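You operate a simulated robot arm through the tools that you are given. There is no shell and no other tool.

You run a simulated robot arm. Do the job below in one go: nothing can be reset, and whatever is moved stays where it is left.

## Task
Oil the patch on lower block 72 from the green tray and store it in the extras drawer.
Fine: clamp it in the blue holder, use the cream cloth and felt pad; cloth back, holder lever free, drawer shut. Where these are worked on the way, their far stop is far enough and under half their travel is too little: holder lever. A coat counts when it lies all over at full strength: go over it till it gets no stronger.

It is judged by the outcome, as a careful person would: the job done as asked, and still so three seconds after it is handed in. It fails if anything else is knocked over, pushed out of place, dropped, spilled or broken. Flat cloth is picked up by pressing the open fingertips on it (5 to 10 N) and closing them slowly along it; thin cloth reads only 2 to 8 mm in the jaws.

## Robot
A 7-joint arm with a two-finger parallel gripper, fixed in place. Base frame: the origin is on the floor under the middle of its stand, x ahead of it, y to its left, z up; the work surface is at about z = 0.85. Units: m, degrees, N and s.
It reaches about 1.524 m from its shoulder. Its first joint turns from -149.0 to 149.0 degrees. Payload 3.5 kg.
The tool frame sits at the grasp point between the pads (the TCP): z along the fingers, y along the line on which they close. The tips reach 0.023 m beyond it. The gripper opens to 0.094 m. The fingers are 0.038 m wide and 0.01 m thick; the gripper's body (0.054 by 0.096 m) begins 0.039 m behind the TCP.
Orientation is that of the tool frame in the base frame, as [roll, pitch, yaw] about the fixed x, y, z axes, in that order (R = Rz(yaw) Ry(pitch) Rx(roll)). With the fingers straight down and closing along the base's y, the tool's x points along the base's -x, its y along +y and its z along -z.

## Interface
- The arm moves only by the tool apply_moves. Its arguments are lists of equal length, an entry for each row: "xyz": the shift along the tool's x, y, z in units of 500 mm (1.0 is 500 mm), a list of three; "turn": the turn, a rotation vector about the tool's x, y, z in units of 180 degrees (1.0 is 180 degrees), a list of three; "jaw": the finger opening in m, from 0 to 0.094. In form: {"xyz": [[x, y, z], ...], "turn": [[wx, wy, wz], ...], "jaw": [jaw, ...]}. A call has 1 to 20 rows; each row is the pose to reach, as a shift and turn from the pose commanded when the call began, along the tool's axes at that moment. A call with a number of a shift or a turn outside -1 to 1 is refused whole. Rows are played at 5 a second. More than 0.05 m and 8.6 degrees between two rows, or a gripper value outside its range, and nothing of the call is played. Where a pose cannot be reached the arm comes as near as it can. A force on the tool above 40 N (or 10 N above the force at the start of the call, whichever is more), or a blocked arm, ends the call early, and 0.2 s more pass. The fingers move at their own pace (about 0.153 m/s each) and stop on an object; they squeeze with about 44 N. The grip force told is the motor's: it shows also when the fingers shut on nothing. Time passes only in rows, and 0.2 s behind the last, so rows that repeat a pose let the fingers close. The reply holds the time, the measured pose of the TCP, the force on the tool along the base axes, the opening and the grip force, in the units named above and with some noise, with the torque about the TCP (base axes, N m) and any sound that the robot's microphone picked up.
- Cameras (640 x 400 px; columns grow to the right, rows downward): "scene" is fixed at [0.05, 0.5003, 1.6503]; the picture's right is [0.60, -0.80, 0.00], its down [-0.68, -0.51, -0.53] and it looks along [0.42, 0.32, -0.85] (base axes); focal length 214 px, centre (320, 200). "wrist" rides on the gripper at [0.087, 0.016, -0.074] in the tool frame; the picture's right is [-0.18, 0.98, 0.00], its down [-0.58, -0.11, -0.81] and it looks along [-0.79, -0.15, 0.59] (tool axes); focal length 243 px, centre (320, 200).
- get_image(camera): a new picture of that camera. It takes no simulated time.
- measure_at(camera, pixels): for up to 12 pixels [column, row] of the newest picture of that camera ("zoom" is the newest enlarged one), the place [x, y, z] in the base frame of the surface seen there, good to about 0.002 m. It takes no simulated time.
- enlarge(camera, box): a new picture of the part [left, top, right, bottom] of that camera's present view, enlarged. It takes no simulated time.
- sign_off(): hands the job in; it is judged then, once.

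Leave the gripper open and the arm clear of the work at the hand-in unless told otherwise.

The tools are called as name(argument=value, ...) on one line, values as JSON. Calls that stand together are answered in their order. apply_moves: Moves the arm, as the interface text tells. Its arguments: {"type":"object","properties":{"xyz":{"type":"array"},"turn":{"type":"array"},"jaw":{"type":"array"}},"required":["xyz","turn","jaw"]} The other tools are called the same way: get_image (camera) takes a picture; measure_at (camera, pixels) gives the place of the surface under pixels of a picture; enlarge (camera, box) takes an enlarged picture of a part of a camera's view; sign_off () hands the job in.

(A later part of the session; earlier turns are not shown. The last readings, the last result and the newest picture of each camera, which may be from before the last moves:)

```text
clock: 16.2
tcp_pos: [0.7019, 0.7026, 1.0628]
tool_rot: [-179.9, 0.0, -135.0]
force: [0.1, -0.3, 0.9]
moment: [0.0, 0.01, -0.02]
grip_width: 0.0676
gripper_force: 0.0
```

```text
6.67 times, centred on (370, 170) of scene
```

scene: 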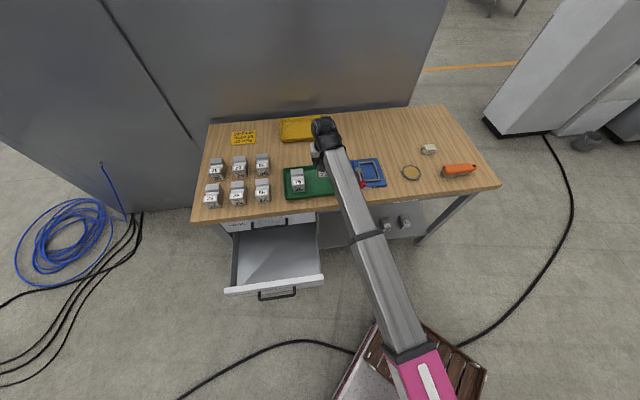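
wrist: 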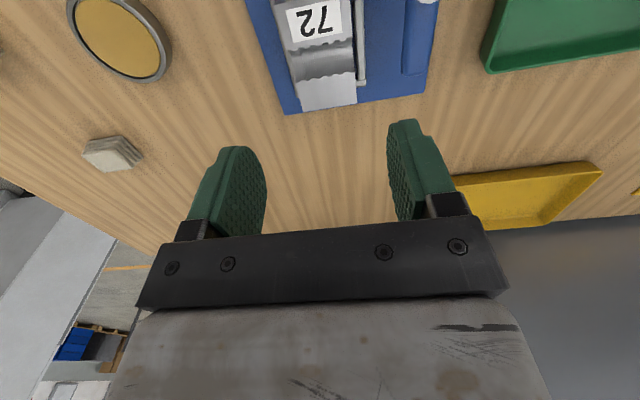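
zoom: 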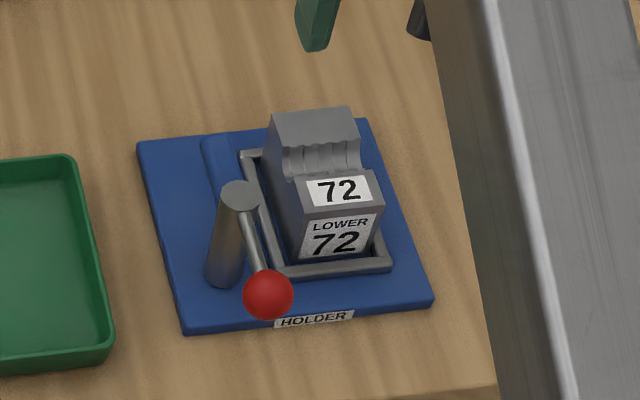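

Block 72 sits well in the frame. Now I study the clamp mechanism: the blue bar behind the post. Measuring points on it at scene zoom (215,150), (230,170), (225,200), etc.

measure_at(camera="zoom", pixels=[[212, 145], [230, 145], [220, 165], [235, 175], [238, 196], [225, 250], [225, 280], [250, 235], [268, 295], [170, 160], [215, 180], [255, 190]])

enlarge(camera="scene", box=[346, 150, 378, 190])

enlarge(camera="wrist", box=[240, 0, 440, 120])

measure_at(camera="wrist", pixels=[[411, 70], [411, 50], [415, 30], [420, 10], [405, 60], [425, 60], [300, 105], [352, 100], [345, 60], [295, 65]])

```text
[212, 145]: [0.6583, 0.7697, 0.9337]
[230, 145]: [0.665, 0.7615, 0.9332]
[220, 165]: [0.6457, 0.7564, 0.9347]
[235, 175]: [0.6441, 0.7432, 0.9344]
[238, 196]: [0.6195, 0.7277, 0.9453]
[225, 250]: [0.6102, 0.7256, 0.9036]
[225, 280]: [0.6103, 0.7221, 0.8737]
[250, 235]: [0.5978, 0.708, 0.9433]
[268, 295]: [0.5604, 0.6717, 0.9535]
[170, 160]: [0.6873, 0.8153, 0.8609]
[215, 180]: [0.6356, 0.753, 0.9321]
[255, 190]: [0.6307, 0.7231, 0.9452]
```

```text
10.00 times, centred on (362, 170) of scene
```

zoom: 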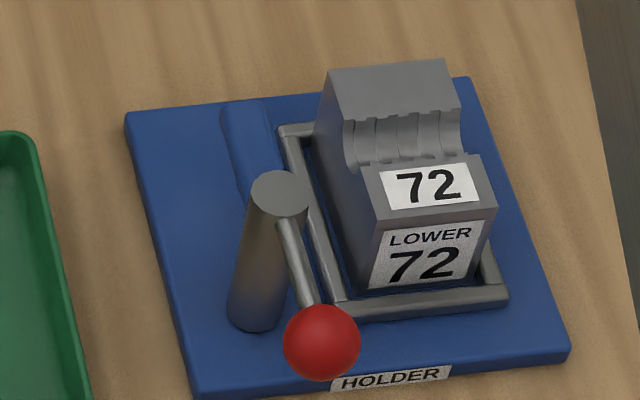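

```text
3.20 times, centred on (340, 60) of wrist
```

zoom: 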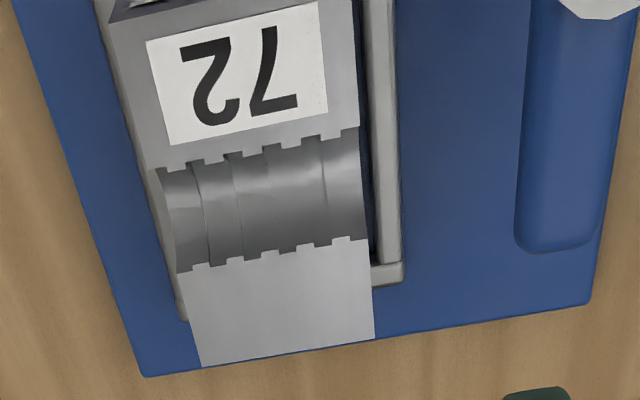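

```text
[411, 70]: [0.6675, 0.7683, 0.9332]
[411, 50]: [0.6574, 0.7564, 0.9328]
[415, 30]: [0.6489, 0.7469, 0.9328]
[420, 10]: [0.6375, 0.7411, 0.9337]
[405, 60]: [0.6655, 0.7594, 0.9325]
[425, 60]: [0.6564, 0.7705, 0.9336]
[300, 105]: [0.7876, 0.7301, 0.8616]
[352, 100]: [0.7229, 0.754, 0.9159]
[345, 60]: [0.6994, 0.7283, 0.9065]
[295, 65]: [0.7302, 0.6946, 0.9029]
```

The blue bar is a swing clamp arm at z≈0.933, opposite the lever; turning the lever clockwise (front→left) should swing the arm over the label end of the block, leaving the back flat bare. I'll position above the red ball, jaws at 0.05 m to straddle it.

apply_moves(xyz=[[0.056, 0.037, 0.0], [0.113, 0.0745, 0.02], [0.17, 0.112, 0.04], [0.226, 0.149, 0.064], [0.226, 0.149, 0.064]], turn=[[0, 0, 0], [0, 0, 0], [0, 0, 0], [0, 0, 0], [0, 0, 0]], jaw=[0.055, 0.05, 0.05, 0.05, 0.05])

get_image(camera="wrist")

get_image(camera="scene")

```text
clock: 17.4
tcp_pos: [0.5704, 0.674, 1.0295]
tool_rot: [180.0, -0.1, -135.0]
force: [-0.7, 0.0, 0.0]
moment: [-0.04, 0.0, -0.02]
grip_width: 0.0499
gripper_force: 0.0
```

```text
taken
```

wrist: 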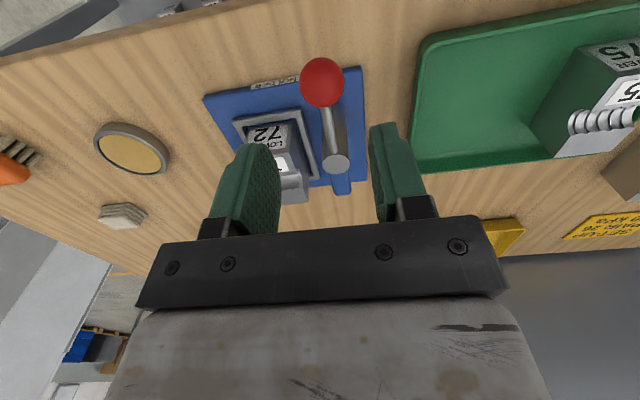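

```text
taken
```

scene: 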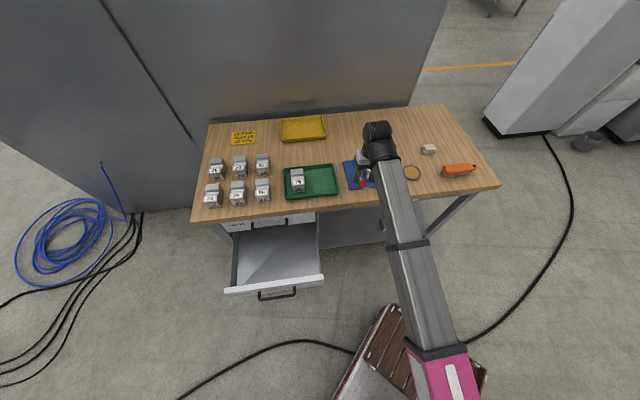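

Ball at wrist (322,82). Measuring its surface points, rod and post top.

measure_at(camera="wrist", pixels=[[322, 82], [304, 82], [340, 82], [322, 64], [322, 100], [331, 130], [334, 165], [340, 185], [335, 150]])

```text
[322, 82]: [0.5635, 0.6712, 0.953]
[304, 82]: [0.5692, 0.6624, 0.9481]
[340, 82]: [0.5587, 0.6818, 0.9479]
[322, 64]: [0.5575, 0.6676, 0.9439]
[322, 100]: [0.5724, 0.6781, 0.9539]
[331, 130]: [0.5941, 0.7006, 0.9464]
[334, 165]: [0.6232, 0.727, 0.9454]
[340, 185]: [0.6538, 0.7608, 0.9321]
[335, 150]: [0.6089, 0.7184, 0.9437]
```

Ball centre ≈(0.5695,0.6755,0.939), post axis ≈(0.622,0.726). I lower the open jaws around the ball to z≈0.945.

apply_moves(xyz=[[0, 0.0034, 0.06], [0, 0.0034, 0.12], [0, 0.0034, 0.169], [0, 0.0034, 0.169]], turn=[[0, 0, 0], [0, 0, 0], [0, 0, 0], [0, 0, 0]], jaw=[0.05, 0.05, 0.05, 0.05])

get_image(camera="wrist")

```text
clock: 18.4
tcp_pos: [0.568, 0.6735, 0.9455]
tool_rot: [-180.0, 0.0, -135.0]
force: [0.0, -0.7, 0.5]
moment: [-0.03, 0.0, 0.02]
grip_width: 0.05
gripper_force: 0.0
```

```text
taken
```

wrist: 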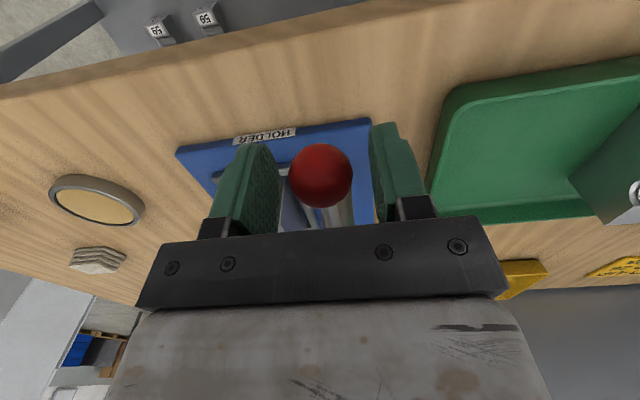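

The ball is between the fingers. I narrow the jaws to 0.037 m and swing the first 30° clockwise (toward the tray) to see that the lever follows.

apply_moves(xyz=[[0, 0, 0], [0, 0, 0], [-0.00083, 0.01578, 0], [-0.0033, 0.0314, 0], [-0.0074, 0.04666, 0], [-0.01305, 0.06142, 0], [-0.02023, 0.0755, 0], [-0.02023, 0.0755, 0]], turn=[[0, 0, 0], [0, 0, 0], [0, 0, 0.03333], [0, 0, 0.06667], [0, 0, 0.1], [0, 0, 0.13333], [0, 0, 0.16667], [0, 0, 0.16667]], jaw=[0.04, 0.037, 0.037, 0.037, 0.037, 0.037, 0.037, 0.037])

get_image(camera="wrist")

enlarge(camera="scene", box=[330, 140, 410, 200])

```text
clock: 20.2
tcp_pos: [0.5475, 0.7081, 0.9458]
tool_rot: [180.0, 0.0, -165.0]
force: [-0.5, 0.1, 0.8]
moment: [0.02, 0.01, 0.02]
grip_width: 0.0371
gripper_force: 0.0
```

```text
taken
```

wrist: 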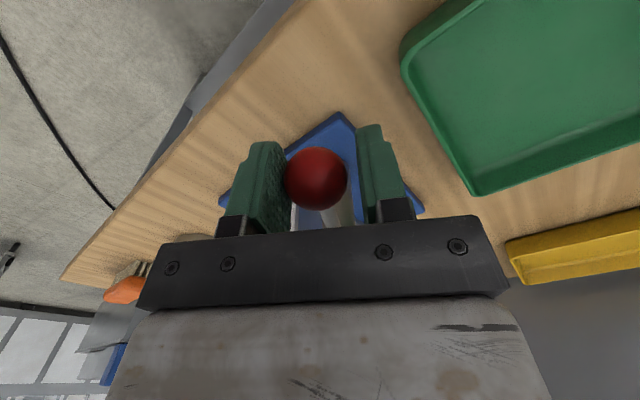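

```text
6.67 times, centred on (370, 170) of scene
```

zoom: 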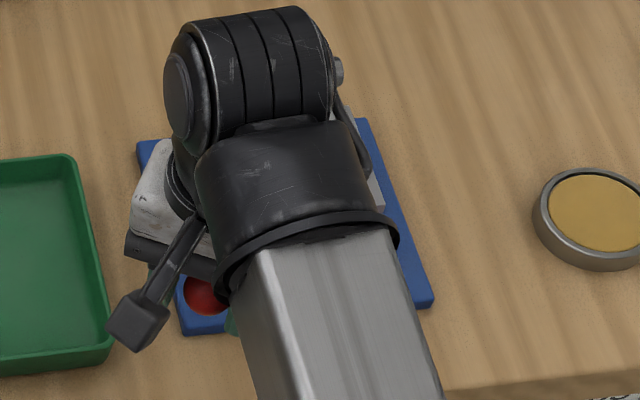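

The lever follows with little force. I continue another 60° to the 90° position.

apply_moves(xyz=[[-0.00083, 0.01578, 0], [-0.0033, 0.0314, 0], [-0.0074, 0.04666, 0], [-0.01305, 0.06142, 0], [-0.02023, 0.0755, 0], [-0.02884, 0.08876, 0], [-0.03879, 0.10104, 0], [-0.04996, 0.11221, 0], [-0.06224, 0.12216, 0], [-0.0755, 0.13077, 0], [-0.0755, 0.13077, 0]], turn=[[0, 0, 0.03333], [0, 0, 0.06667], [0, 0, 0.1], [0, 0, 0.13333], [0, 0, 0.16667], [0, 0, 0.2], [0, 0, 0.23333], [0, 0, 0.26667], [0, 0, 0.3], [0, 0, 0.33333], [0, 0, 0.33333]], jaw=[0.037, 0.037, 0.037, 0.037, 0.037, 0.037, 0.037, 0.037, 0.037, 0.037, 0.037])

get_image(camera="wrist")

enlarge(camera="scene", box=[330, 140, 410, 200])

```text
clock: 22.6
tcp_pos: [0.5663, 0.7803, 0.9445]
tool_rot: [-179.7, 0.1, 135.0]
force: [-14.0, -36.4, -7.6]
moment: [-0.4, 0.11, 0.42]
grip_width: 0.0495
gripper_force: 14.1
```

```text
taken
```

wrist: 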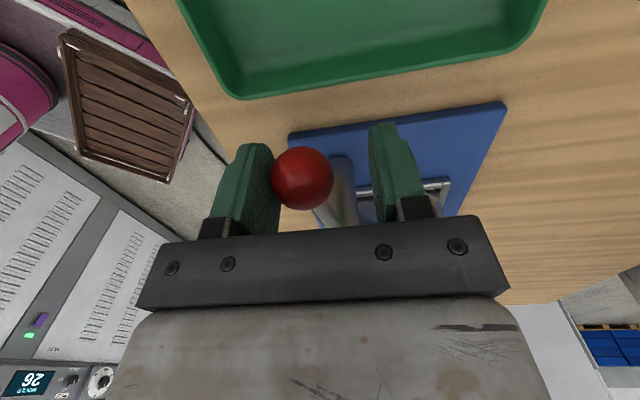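

```text
6.67 times, centred on (370, 170) of scene
```

zoom: 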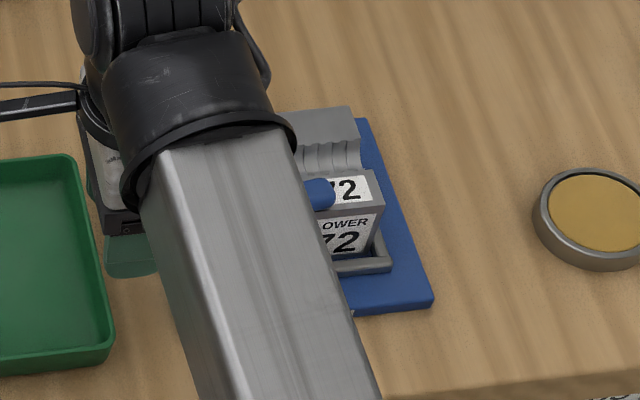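

The clamp arm now lies over the label end of the block and the lever is against its stop (reaction ≈36 N). I ease back 7° while opening the jaws to 0.055 m to unload it.

apply_moves(xyz=[[-0.0004, -0.009, 0], [-0.0011, -0.0184, 0], [-0.0011, -0.0184, 0], [-0.0011, -0.0184, 0]], turn=[[0, 0, -0.019], [0, 0, -0.0389], [0, 0, -0.0389], [0, 0, -0.0389]], jaw=[0.05, 0.055, 0.055, 0.055])

get_image(camera="wrist")

```text
clock: 23.6
tcp_pos: [0.5606, 0.7755, 0.9465]
tool_rot: [179.9, 0.0, 142.1]
force: [0.5, -0.2, -0.3]
moment: [-0.01, 0.01, -0.01]
grip_width: 0.0551
gripper_force: 0.0
```

```text
taken
```

wrist: 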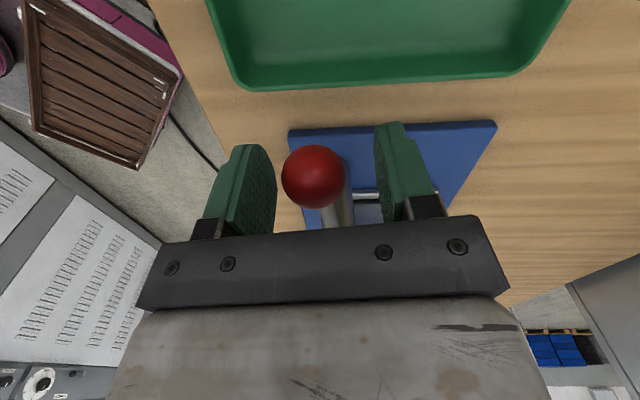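

The lever stays at the stop. I lift clear by 120 mm and view the clamp.

apply_moves(xyz=[[0, 0, -0.08], [0, 0, -0.16], [0, 0, -0.24], [0, 0, -0.24]], turn=[[0, 0, 0], [0, 0, 0], [0, 0, 0], [0, 0, 0]], jaw=[0.055, 0.055, 0.055, 0.055])

get_image(camera="wrist")

enlarge(camera="scene", box=[330, 140, 410, 200])

```text
clock: 24.6
tcp_pos: [0.5623, 0.7742, 1.0653]
tool_rot: [-179.9, 0.0, 142.0]
force: [0.8, 0.5, -0.2]
moment: [0.02, 0.01, -0.01]
grip_width: 0.0553
gripper_force: 0.0
```

```text
taken
```

wrist: 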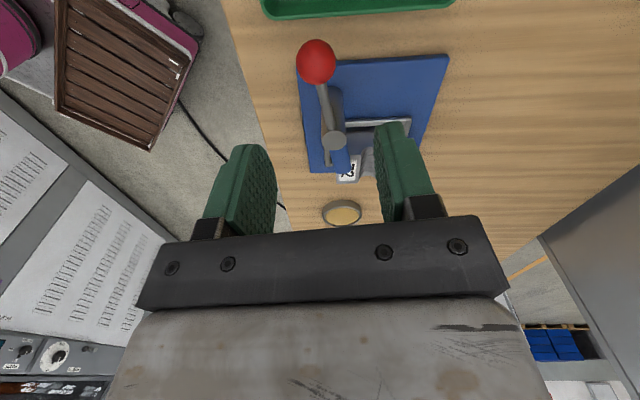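

```text
6.67 times, centred on (370, 170) of scene
```

zoom: 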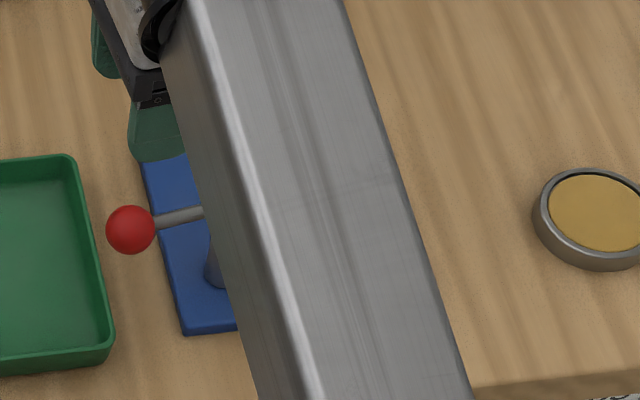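

Lever points left and stays. Next I go toward the cloth, turning the tool to yaw 135° so the fingers close front-to-back. First half of the way at z≈1.065.

apply_moves(xyz=[[-0.079, 0.0147, 0], [-0.158, 0.0294, 0], [-0.237, 0.0441, 0], [-0.317, 0.0589, 0], [-0.396, 0.0736, 0], [-0.475, 0.0883, 0], [-0.554, 0.103, 0], [-0.554, 0.103, 0]], turn=[[0, 0, 0.0056], [0, 0, 0.0111], [0, 0, 0.0167], [0, 0, 0.0222], [0, 0, 0.0278], [0, 0, 0.0333], [0, 0, 0.0389], [0, 0, 0.0389]], jaw=[0.055, 0.055, 0.055, 0.055, 0.055, 0.055, 0.055, 0.055])

get_image(camera="wrist")

get_image(camera="scene")

enlarge(camera="scene", box=[330, 140, 410, 200])

```text
clock: 26.4
tcp_pos: [0.8128, 0.6436, 1.0658]
tool_rot: [-179.9, 0.0, 135.1]
force: [0.0, -0.5, -1.2]
moment: [0.01, 0.02, 0.0]
grip_width: 0.0551
gripper_force: 0.1
```

```text
taken
```

wrist: 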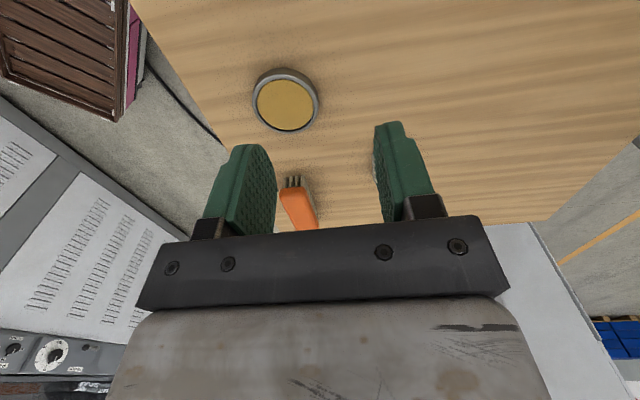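

```text
taken
```

scene: 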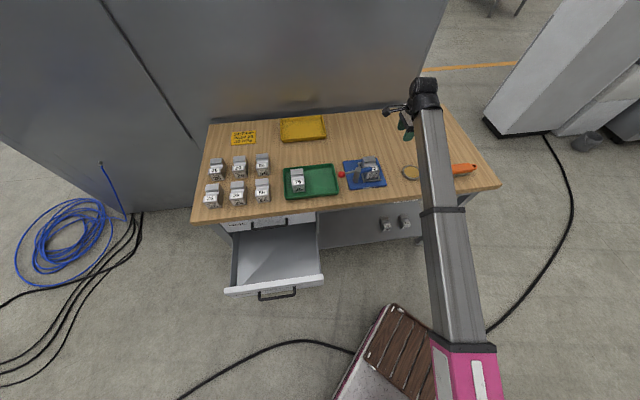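

```text
6.67 times, centred on (370, 170) of scene
```

zoom: 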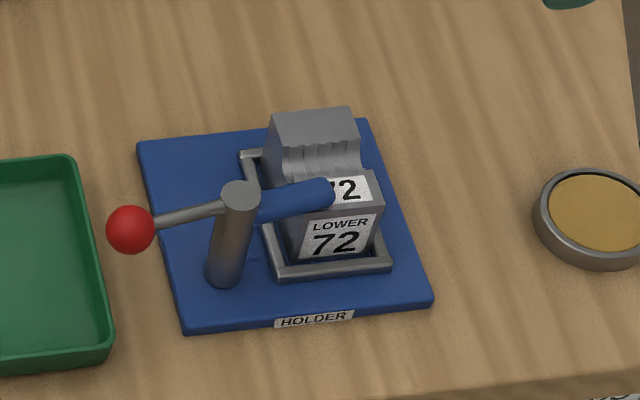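

The clamp arm is pressing the block's label end; the groove and back flat stay free. I measure the felt pad (wrist (286,103)) and arm/block top (scene zoom).

measure_at(camera="zoom", pixels=[[278, 115], [350, 110], [285, 150], [358, 142], [290, 178], [320, 195], [330, 188], [132, 230], [240, 190], [260, 205], [315, 130]])

enlarge(camera="wrist", box=[240, 55, 336, 145])

measure_at(camera="zoom", pixels=[[305, 220], [110, 200], [480, 210], [300, 100], [300, 330], [75, 190], [525, 230], [300, 60], [90, 170], [150, 90], [310, 350], [305, 338]])

```text
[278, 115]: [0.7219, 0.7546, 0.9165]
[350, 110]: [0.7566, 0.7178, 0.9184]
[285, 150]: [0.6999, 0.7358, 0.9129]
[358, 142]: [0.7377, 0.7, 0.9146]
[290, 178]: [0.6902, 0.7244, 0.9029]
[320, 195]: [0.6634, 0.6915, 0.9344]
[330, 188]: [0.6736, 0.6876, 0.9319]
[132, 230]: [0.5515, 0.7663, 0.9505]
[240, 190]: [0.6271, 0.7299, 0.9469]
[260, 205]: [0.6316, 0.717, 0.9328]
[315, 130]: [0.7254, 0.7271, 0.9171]
```

```text
4.44 times, centred on (288, 100) of wrist
```

zoom: 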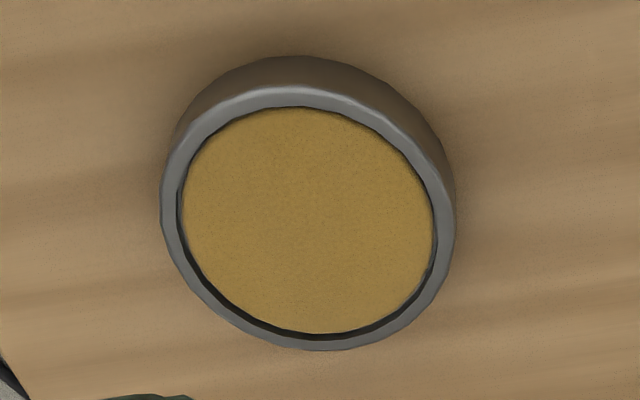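

```text
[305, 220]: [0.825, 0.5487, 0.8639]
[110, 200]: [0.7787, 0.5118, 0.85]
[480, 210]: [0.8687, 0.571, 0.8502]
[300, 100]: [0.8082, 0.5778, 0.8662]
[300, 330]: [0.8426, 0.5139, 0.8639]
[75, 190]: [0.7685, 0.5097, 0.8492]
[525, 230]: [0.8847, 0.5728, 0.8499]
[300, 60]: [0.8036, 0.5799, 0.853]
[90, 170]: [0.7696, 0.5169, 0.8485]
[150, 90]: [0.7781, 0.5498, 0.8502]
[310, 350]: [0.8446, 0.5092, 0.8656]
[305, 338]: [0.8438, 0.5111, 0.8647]
```

Felt surface z≈0.864, centre ≈(0.826,0.545). Now on to above the cloth, z≈1.0, jaws 0.06 m.

apply_moves(xyz=[[-0.073, 0.0226, 0.022], [-0.146, 0.0451, 0.044], [-0.219, 0.0677, 0.066], [-0.293, 0.0903, 0.088], [-0.366, 0.1128, 0.11], [-0.4388, 0.1354, 0.1316], [-0.4388, 0.1354, 0.1316]], turn=[[0, 0, 0], [0, 0, 0], [0, 0, 0], [0, 0, 0], [0, 0, 0], [0, 0, 0], [0, 0, 0]], jaw=[0.06, 0.06, 0.06, 0.06, 0.06, 0.06, 0.06])

get_image(camera="wrist")

get_image(camera="scene")

```text
clock: 28.0
tcp_pos: [1.018, 0.5355, 0.999]
tool_rot: [179.9, -0.1, 135.0]
force: [-0.2, 0.1, 0.1]
moment: [0.0, 0.01, 0.0]
grip_width: 0.06
gripper_force: 0.1
```

```text
taken
```

wrist: 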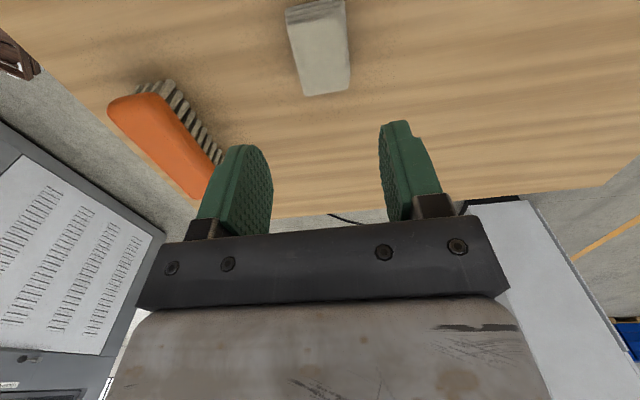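

```text
taken
```

scene: 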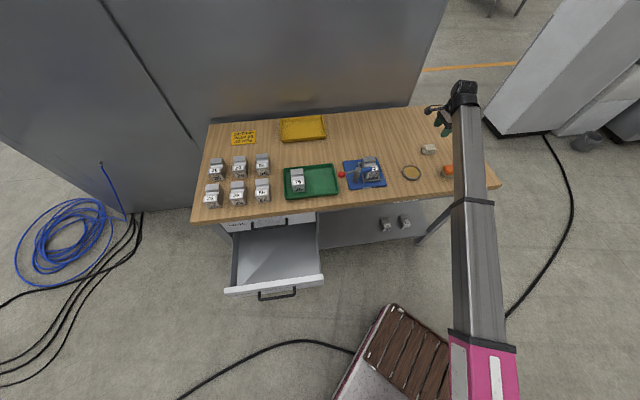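

Cloth at wrist (318,50). I zoom and measure its corners.

enlarge(camera="wrist", box=[260, 0, 380, 110])

measure_at(camera="wrist", pixels=[[290, 14], [342, 3], [304, 93], [348, 88], [320, 50], [308, 97], [351, 91], [350, 50], [297, 55], [286, 8]])

```text
3.64 times, centred on (320, 55) of wrist
```

zoom: 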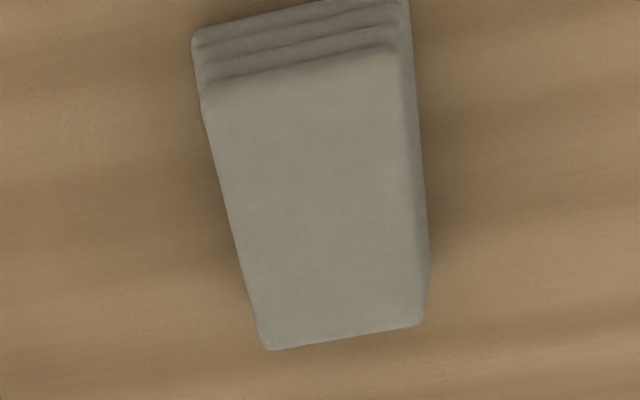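

```text
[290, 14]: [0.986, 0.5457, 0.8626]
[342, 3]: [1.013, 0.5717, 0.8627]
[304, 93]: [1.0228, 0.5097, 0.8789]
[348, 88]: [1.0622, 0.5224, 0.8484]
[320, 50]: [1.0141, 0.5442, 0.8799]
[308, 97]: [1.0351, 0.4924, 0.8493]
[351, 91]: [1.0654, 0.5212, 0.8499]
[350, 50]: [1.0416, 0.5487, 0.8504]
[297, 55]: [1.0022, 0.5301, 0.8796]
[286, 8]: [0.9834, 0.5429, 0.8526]
```

measure_at(camera="zoom", pixels=[[212, 100], [392, 58], [268, 342], [414, 318], [200, 45], [405, 8], [300, 200], [235, 210], [415, 200], [425, 250], [400, 100]])

```text
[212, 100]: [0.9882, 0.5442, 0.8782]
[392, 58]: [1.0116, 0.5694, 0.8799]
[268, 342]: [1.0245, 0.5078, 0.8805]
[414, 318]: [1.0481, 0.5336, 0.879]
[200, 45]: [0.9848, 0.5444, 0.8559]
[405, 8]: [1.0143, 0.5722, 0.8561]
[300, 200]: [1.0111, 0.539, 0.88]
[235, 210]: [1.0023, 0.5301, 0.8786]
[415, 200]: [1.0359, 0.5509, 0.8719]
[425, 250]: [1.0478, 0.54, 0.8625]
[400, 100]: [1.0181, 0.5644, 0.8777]
```

Cloth top centre ≈(1.018,0.539), 53×36 mm, z 0.85–0.88. I descend to TCP z≈0.885 with the fingers at its front and back sides.

apply_moves(xyz=[[0.002, 0.0024, 0.06], [0.004, 0.0048, 0.12], [0.004, 0.0048, 0.18], [0.004, 0.0048, 0.228], [0.004, 0.0048, 0.228]], turn=[[0, 0, 0], [0, 0, 0], [0, 0, 0], [0, 0, 0], [0, 0, 0]], jaw=[0.06, 0.06, 0.06, 0.06, 0.06])

get_image(camera="wrist")

```text
clock: 29.2
tcp_pos: [1.0167, 0.5396, 0.886]
tool_rot: [-180.0, 0.0, 135.0]
force: [0.0, 0.3, 1.0]
moment: [-0.01, 0.0, -0.03]
grip_width: 0.0601
gripper_force: 0.1
```

```text
taken
```

wrist: 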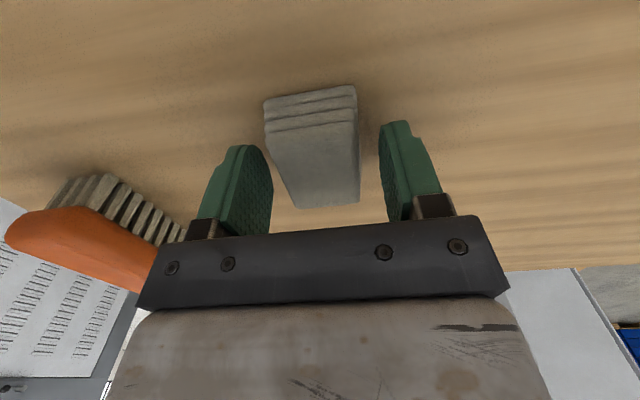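

Cloth lies between the fingers. Closing slowly on it.

apply_moves(xyz=[[0, 0, 0], [0, 0, 0], [0, 0, 0], [0, 0, 0], [0, 0, 0], [0, 0, 0]], turn=[[0, 0, 0], [0, 0, 0], [0, 0, 0], [0, 0, 0], [0, 0, 0], [0, 0, 0]], jaw=[0.05, 0.042, 0.036, 0.03, 0.025, 0.025])

get_image(camera="wrist")

```text
clock: 30.6
tcp_pos: [1.0169, 0.5405, 0.8845]
tool_rot: [180.0, 0.0, 135.0]
force: [-0.3, -0.5, 1.5]
moment: [-0.02, -0.02, -0.02]
grip_width: 0.0438
gripper_force: 43.9
```

```text
taken
```

wrist: 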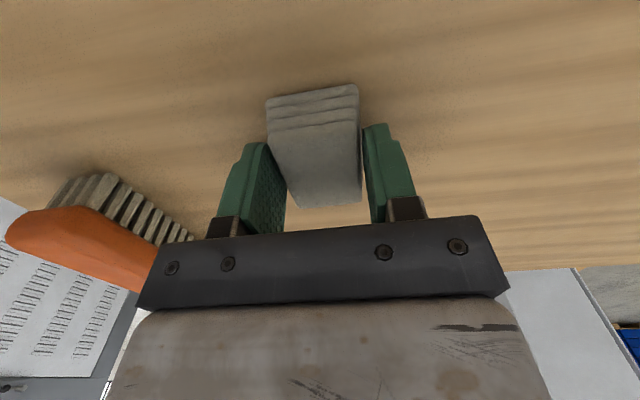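

Gripped at 43.8 mm. I lift 100 mm and check it stays in the jaws.

apply_moves(xyz=[[0, 0, -0.03], [0, 0, -0.08], [0, 0, -0.14], [0, 0, -0.2], [0, 0, -0.2]], turn=[[0, 0, 0], [0, 0, 0], [0, 0, 0], [0, 0, 0], [0, 0, 0]], jaw=[0.025, 0.025, 0.025, 0.025, 0.025])

get_image(camera="wrist")

enlarge(camera="scene", box=[400, 70, 500, 190])

```text
clock: 31.8
tcp_pos: [1.0154, 0.5399, 0.9866]
tool_rot: [-180.0, 0.0, 135.0]
force: [-0.7, -0.3, -0.6]
moment: [0.0, -0.04, 0.01]
grip_width: 0.0434
gripper_force: 44.2
```

```text
taken
```

wrist: 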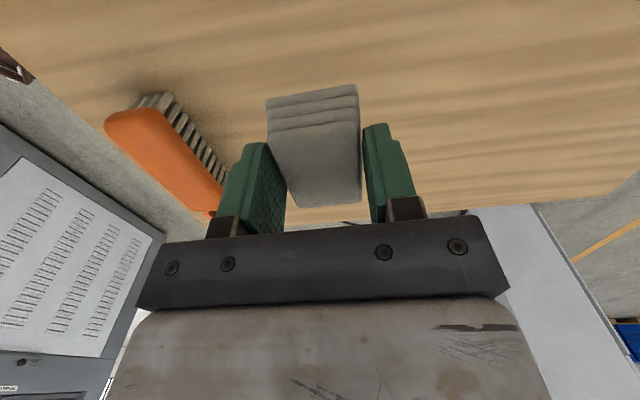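

```text
3.33 times, centred on (450, 130) of scene
```

zoom: 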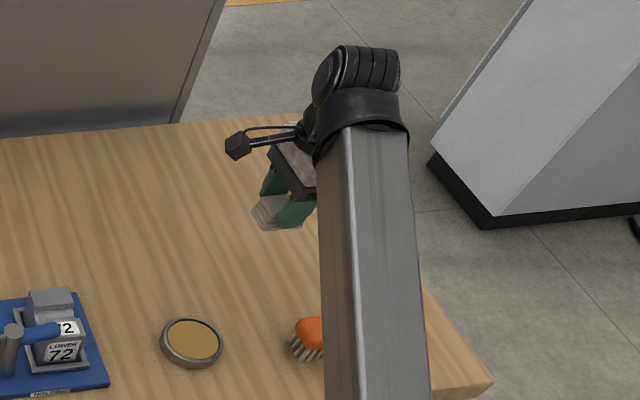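

Cloth is held. Now I refine the felt pad's centre with the scene camera (zoom on (412,172)).

enlarge(camera="scene", box=[398, 160, 426, 184])

measure_at(camera="zoom", pixels=[[320, 200], [130, 180], [510, 215], [310, 80], [330, 330], [200, 200], [440, 200]])

```text
16.00 times, centred on (412, 172) of scene
```

zoom: 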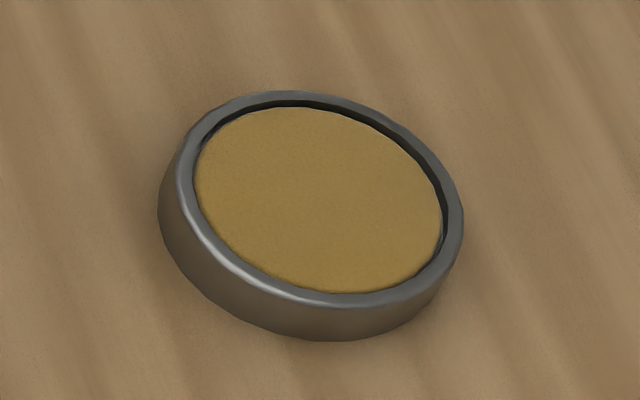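

```text
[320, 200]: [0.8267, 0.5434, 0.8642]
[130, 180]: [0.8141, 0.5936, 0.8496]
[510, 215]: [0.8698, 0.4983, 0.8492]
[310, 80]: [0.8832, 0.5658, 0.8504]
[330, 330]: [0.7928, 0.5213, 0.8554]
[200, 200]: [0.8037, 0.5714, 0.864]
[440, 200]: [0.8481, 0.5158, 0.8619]
```

Felt centre ≈(0.826,0.5436), felt diameter ≈71 mm. I carry the cloth above it at the present height.

apply_moves(xyz=[[0.055, -0.0524, 0], [0.11, -0.1049, 0], [0.166, -0.1573, 0], [0.221, -0.2098, 0], [0.276, -0.2622, 0], [0.276, -0.2622, 0.06], [0.276, -0.2622, 0.12], [0.276, -0.2622, 0.12]], turn=[[0, 0, 0], [0, 0, 0], [0, 0, 0], [0, 0, 0], [0, 0, 0], [0, 0, 0], [0, 0, 0], [0, 0, 0]], jaw=[0.025, 0.025, 0.025, 0.025, 0.025, 0.025, 0.025, 0.025])

get_image(camera="wrist")

enlarge(camera="scene", box=[370, 130, 450, 190])

```text
clock: 33.6
tcp_pos: [0.8232, 0.5442, 0.9245]
tool_rot: [179.9, 0.0, 135.0]
force: [0.3, -0.7, -0.4]
moment: [-0.02, 0.0, 0.0]
grip_width: 0.0438
gripper_force: 44.0
```

```text
taken
```

wrist: 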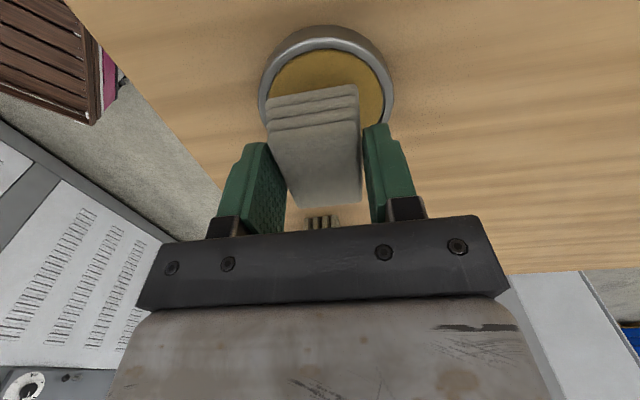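

```text
6.67 times, centred on (410, 160) of scene
```

zoom: 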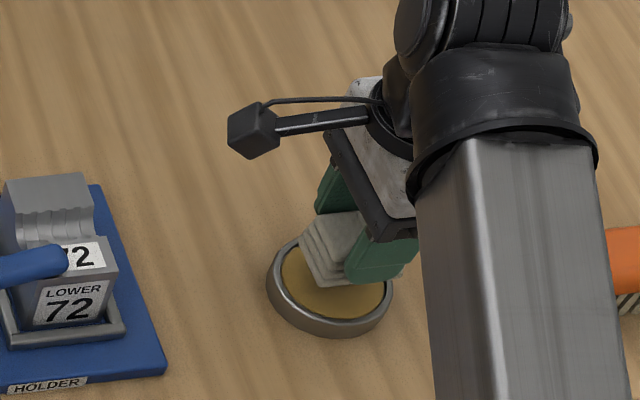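

Cloth is over the felt. I lower 25 mm to near contact, then creep for light pressure.

apply_moves(xyz=[[0, 0.003, 0.02], [0, 0.003, 0.036], [0, 0.003, 0.046], [0, 0.003, 0.05], [0, 0.003, 0.05]], turn=[[0, 0, 0], [0, 0, 0], [0, 0, 0], [0, 0, 0], [0, 0, 0]], jaw=[0.025, 0.025, 0.025, 0.025, 0.025])

```text
clock: 34.8
tcp_pos: [0.8255, 0.5465, 0.9014]
tool_rot: [180.0, 0.0, 135.0]
force: [-0.2, -0.1, 6.8]
moment: [-0.01, 0.0, 0.0]
grip_width: 0.0434
gripper_force: 43.9
```

Contact with 6.8 N. I press a little more and rub gently ±4 mm on the felt to load the cloth.

apply_moves(xyz=[[0, 0, 0.002], [0.006, 0, 0.003], [0.008, 0, 0.003], [0, 0.004, 0.003], [-0.008, 0, 0.003], [-0.006, -0.004, 0.003], [0, -0.006, 0.003], [0.006, 0, 0.003], [0, 0.006, 0.003], [0, 0, 0.003], [0, 0, 0.003]], turn=[[0, 0, 0], [0, 0, 0], [0, 0, 0], [0, 0, 0], [0, 0, 0], [0, 0, 0], [0, 0, 0], [0, 0, 0], [0, 0, 0], [0, 0, 0], [0, 0, 0]], jaw=[0.025, 0.025, 0.025, 0.025, 0.025, 0.025, 0.025, 0.025, 0.025, 0.025, 0.025])

get_image(camera="wrist")

enlarge(camera="scene", box=[370, 130, 450, 190])

```text
clock: 36.3
tcp_pos: [0.8255, 0.5458, 0.9009]
tool_rot: [179.7, -0.2, 135.2]
force: [-4.8, 3.1, 11.4]
moment: [-0.16, 0.15, -0.1]
grip_width: 0.0436
gripper_force: 43.9
stopped in row 7: the force on the tool passed its limit at 41 N (the readings are from after the stop); the commanded pose is now the measured one
```

```text
taken
```

wrist: 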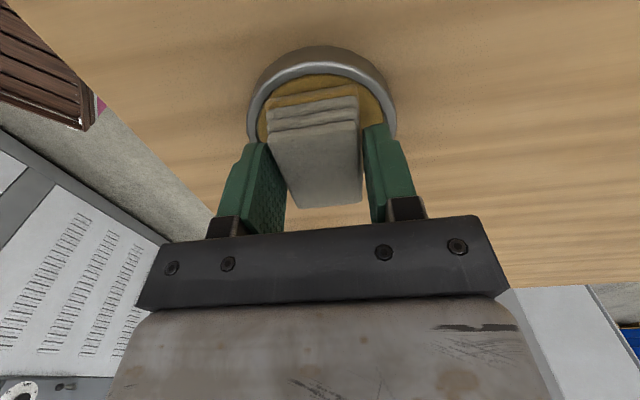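

```text
6.67 times, centred on (410, 160) of scene
```

zoom: 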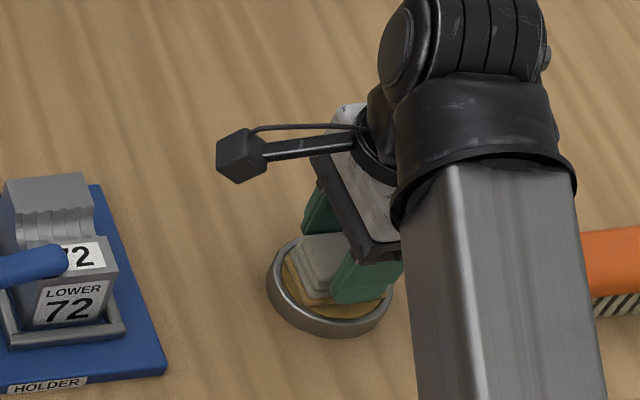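

The push met the dish's rim (stop at 41 N), the dish looks unmoved, and the cloth's lowest layer now looks yellowish. I lift 45 mm to check cloth and dish.

apply_moves(xyz=[[0, 0, -0.01], [0, 0, -0.05], [0, 0, -0.09], [0, 0, -0.09]], turn=[[0, 0, 0], [0, 0, 0], [0, 0, 0], [0, 0, 0]], jaw=[0.025, 0.025, 0.025, 0.025])

enlarge(camera="wrist", box=[220, 20, 420, 220])

enlarge(camera="scene", box=[398, 150, 428, 184])

measure_at(camera="zoom", pixels=[[250, 280], [320, 300], [400, 290], [460, 270], [320, 340]])

```text
clock: 37.3
tcp_pos: [0.8256, 0.5449, 0.9456]
tool_rot: [179.6, -0.1, 135.1]
force: [-0.2, 1.1, -0.9]
moment: [0.01, 0.0, -0.02]
grip_width: 0.0437
gripper_force: 43.8
```

```text
2.00 times, centred on (320, 120) of wrist
```

zoom: 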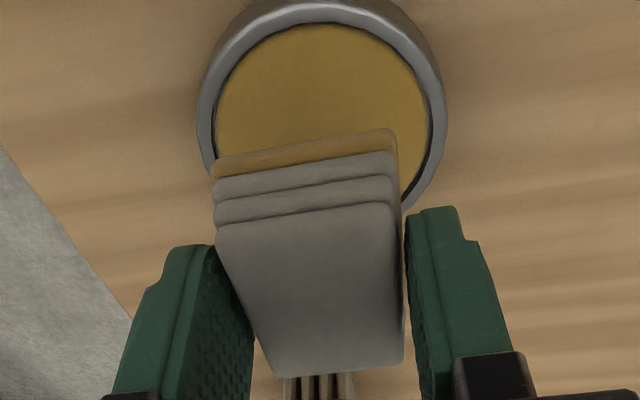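

```text
11.76 times, centred on (413, 167) of scene
```

zoom: 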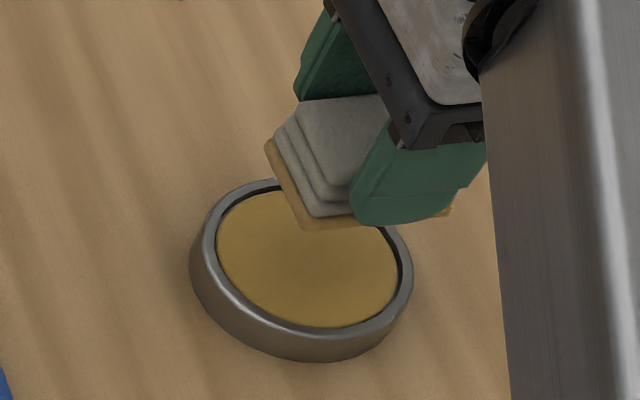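

```text
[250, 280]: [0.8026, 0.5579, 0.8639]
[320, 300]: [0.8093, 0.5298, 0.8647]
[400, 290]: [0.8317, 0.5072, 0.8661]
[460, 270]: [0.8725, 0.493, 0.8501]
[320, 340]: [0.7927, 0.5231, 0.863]
```

The cloth's bottom layer is now oil-yellow: loaded. I check that the dish hasn't shifted using the same zoom as before.

enlarge(camera="scene", box=[398, 160, 426, 184])

enlarge(camera="scene", box=[346, 150, 394, 186])

measure_at(camera="zoom", pixels=[[250, 84], [372, 75], [262, 135], [390, 125], [275, 200], [400, 185], [330, 215], [325, 100], [325, 135], [330, 160], [330, 185], [350, 225]])

```text
16.00 times, centred on (412, 172) of scene
```

zoom: 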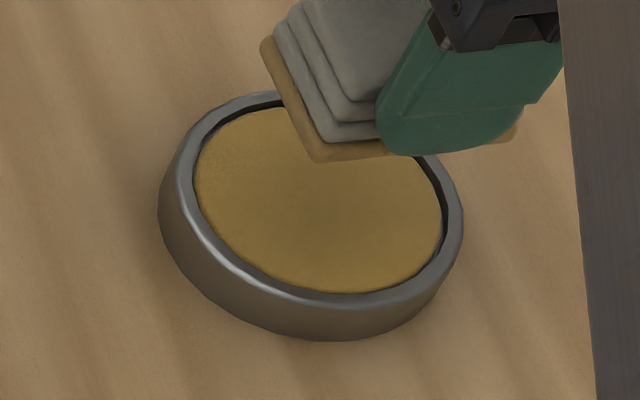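

```text
11.11 times, centred on (370, 168) of scene
```

zoom: 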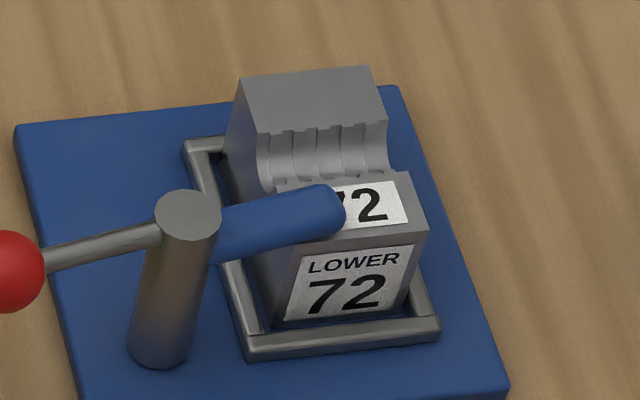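

```text
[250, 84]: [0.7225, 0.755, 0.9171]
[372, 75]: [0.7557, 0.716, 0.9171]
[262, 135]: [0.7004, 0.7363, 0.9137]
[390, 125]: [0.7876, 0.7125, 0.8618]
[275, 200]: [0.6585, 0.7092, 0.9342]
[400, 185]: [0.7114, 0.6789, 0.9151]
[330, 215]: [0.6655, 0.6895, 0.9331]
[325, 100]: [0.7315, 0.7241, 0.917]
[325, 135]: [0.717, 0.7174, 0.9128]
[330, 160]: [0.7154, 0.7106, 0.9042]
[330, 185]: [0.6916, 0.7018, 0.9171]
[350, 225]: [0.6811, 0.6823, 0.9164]
```

Dish is unmoved. Back flat of block 72: centre ≈(0.729,0.728), z=0.917. I lift to z=1.0 and carry the loaded cloth above the back flat.

apply_moves(xyz=[[0, 0, -0.055], [0, 0, -0.109], [0.08, 0.0244, -0.109], [0.159, 0.0488, -0.109], [0.239, 0.0732, -0.109], [0.318, 0.0976, -0.109], [0.398, 0.122, -0.109], [0.398, 0.122, -0.109]], turn=[[0.001, 0, 0], [0.0022, 0, 0], [0.0022, 0, 0], [0.0022, 0, 0], [0.0022, 0, 0], [0.0022, 0, 0], [0.0022, 0, 0], [0.0022, 0, 0]], jaw=[0.025, 0.025, 0.025, 0.025, 0.025, 0.025, 0.025, 0.025])

get_image(camera="wrist")

enlarge(camera="scene", box=[340, 130, 420, 190])

```text
clock: 39.1
tcp_pos: [0.7284, 0.7279, 1.0024]
tool_rot: [-179.8, -0.2, 135.1]
force: [0.0, 0.6, 0.3]
moment: [0.01, -0.01, -0.02]
grip_width: 0.0438
gripper_force: 43.8
```

```text
taken
```

wrist: 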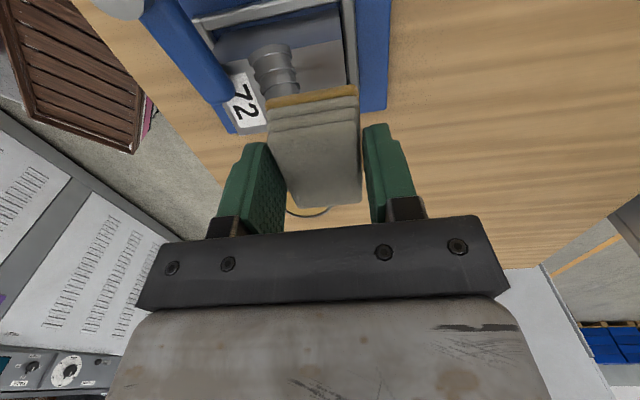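

```text
6.67 times, centred on (380, 160) of scene
```

zoom: 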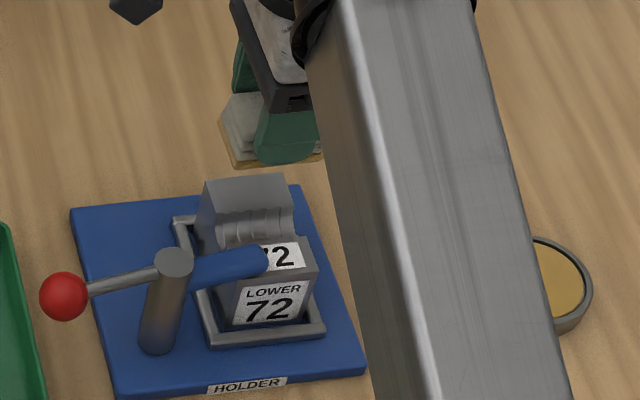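

I lower 48 mm toward the back flat, with the last steps slow.

apply_moves(xyz=[[0, 0, 0.04], [0, 0, 0.078], [0, 0, 0.086], [0, 0, 0.092], [0, 0, 0.096], [0, 0, 0.096]], turn=[[0, 0, 0], [0, 0, 0], [0, 0, 0], [0, 0, 0], [0, 0, 0], [0, 0, 0]], jaw=[0.025, 0.025, 0.025, 0.025, 0.025, 0.025])

get_image(camera="wrist")

enlarge(camera="scene", box=[340, 130, 420, 190])

```text
clock: 40.5
tcp_pos: [0.7272, 0.7286, 0.9529]
tool_rot: [-179.9, -0.1, 135.1]
force: [0.2, -1.0, 9.0]
moment: [-0.03, -0.09, 0.02]
grip_width: 0.0437
gripper_force: 44.0
```

```text
taken
```

wrist: 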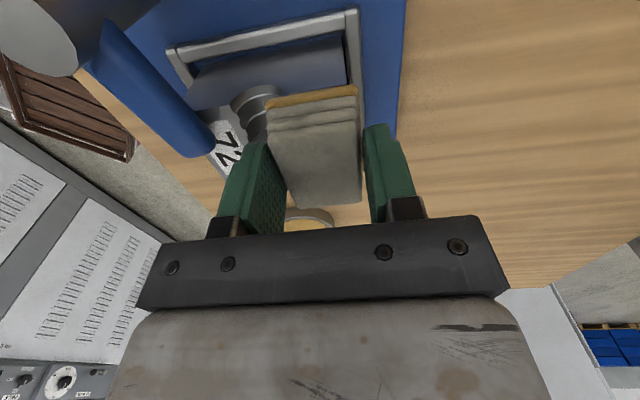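

```text
6.67 times, centred on (380, 160) of scene
```

zoom: 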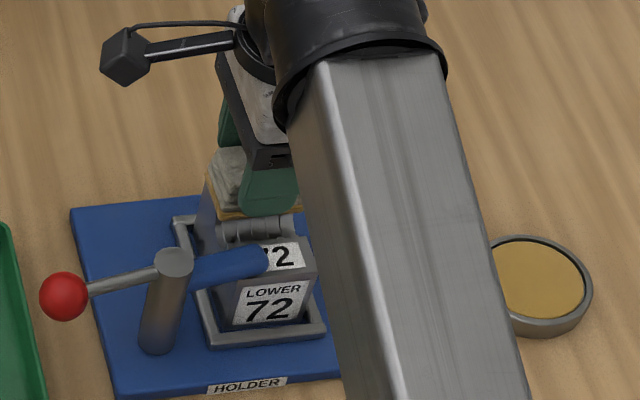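

9 N contact on the flat. I wipe with small strokes: ±10 mm across and ±5 mm front-to-back.

apply_moves(xyz=[[0.01, 0, 0], [0.02, 0, 0], [0.01, 0, 0], [0, 0, 0], [-0.01, 0, 0], [-0.02, 0, 0], [-0.01, 0.005, 0], [0, 0.008, 0], [0.01, 0.008, 0], [0.02, 0.008, 0], [0.01, 0.008, 0], [0, 0.008, 0], [-0.01, 0.008, 0], [-0.02, 0.008, 0], [-0.01, -0.004, 0], [0, -0.008, 0], [0.01, -0.008, 0], [0.02, -0.008, 0], [0.01, -0.004, 0], [0, 0, 0]], turn=[[0, 0, 0], [0, 0, 0], [0, 0, 0], [0, 0, 0], [0, 0, 0], [0, 0, 0], [0, 0, 0], [0, 0, 0], [0, 0, 0], [0, 0, 0], [0, 0, 0], [0, 0, 0], [0, 0, 0], [0, 0, 0], [0, 0, 0], [0, 0, 0], [0, 0, 0], [0, 0, 0], [0, 0, 0], [0, 0, 0]], jaw=[0.025, 0.025, 0.025, 0.025, 0.025, 0.025, 0.025, 0.025, 0.025, 0.025, 0.025, 0.025, 0.025, 0.025, 0.025, 0.025, 0.025, 0.025, 0.025, 0.025])

enlarge(camera="scene", box=[340, 130, 420, 190])

```text
clock: 44.7
tcp_pos: [0.7249, 0.7294, 0.9525]
tool_rot: [-179.8, -0.4, 135.2]
force: [-11.4, 4.3, 26.5]
moment: [-0.04, 0.12, -0.02]
grip_width: 0.0438
gripper_force: 44.2
```

```text
6.67 times, centred on (380, 160) of scene
```

zoom: 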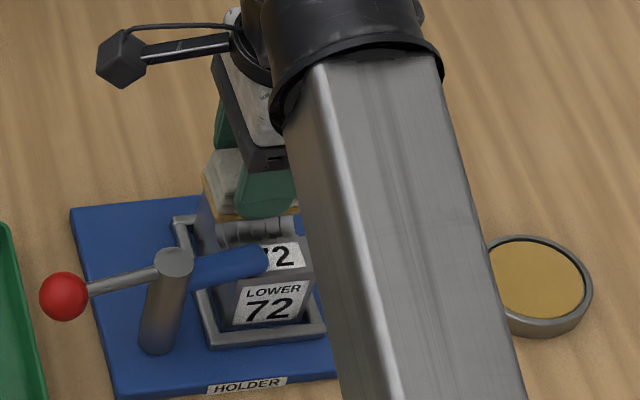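

Force grew to 26 N, so I lift off 55 mm and inspect the coat.

apply_moves(xyz=[[0, 0, -0.02], [0, 0, -0.06], [0, 0, -0.11], [0, 0, -0.11]], turn=[[0, 0, 0], [0, 0, 0], [0, 0, 0], [0, 0, 0]], jaw=[0.025, 0.025, 0.025, 0.025])

enlarge(camera="scene", box=[346, 150, 394, 186])

get_image(camera="wrist")

```text
clock: 45.7
tcp_pos: [0.7285, 0.7275, 1.0059]
tool_rot: [-179.8, -0.1, 135.1]
force: [0.5, 0.5, -1.5]
moment: [0.0, 0.01, 0.01]
grip_width: 0.0438
gripper_force: 43.7
```

```text
11.11 times, centred on (370, 168) of scene
```

zoom: 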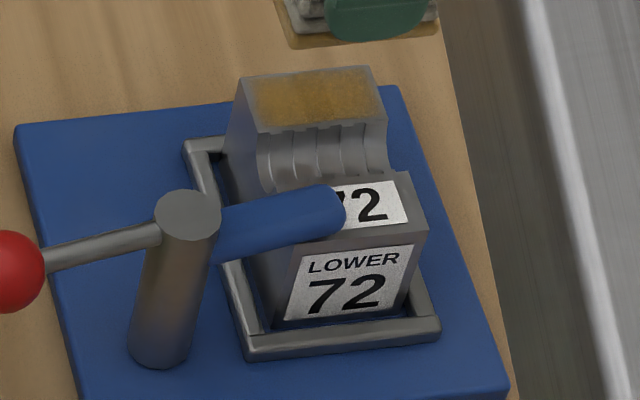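

```text
taken
```

wrist: 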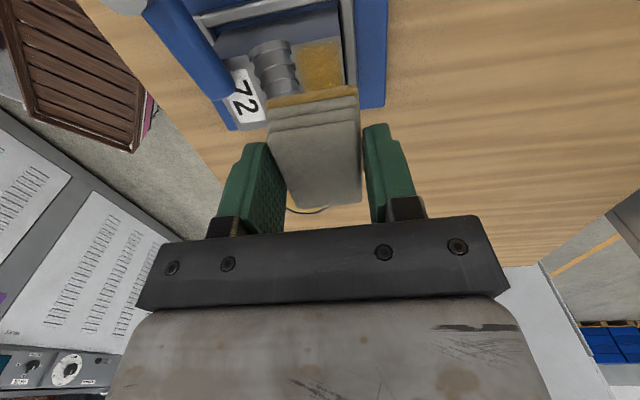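

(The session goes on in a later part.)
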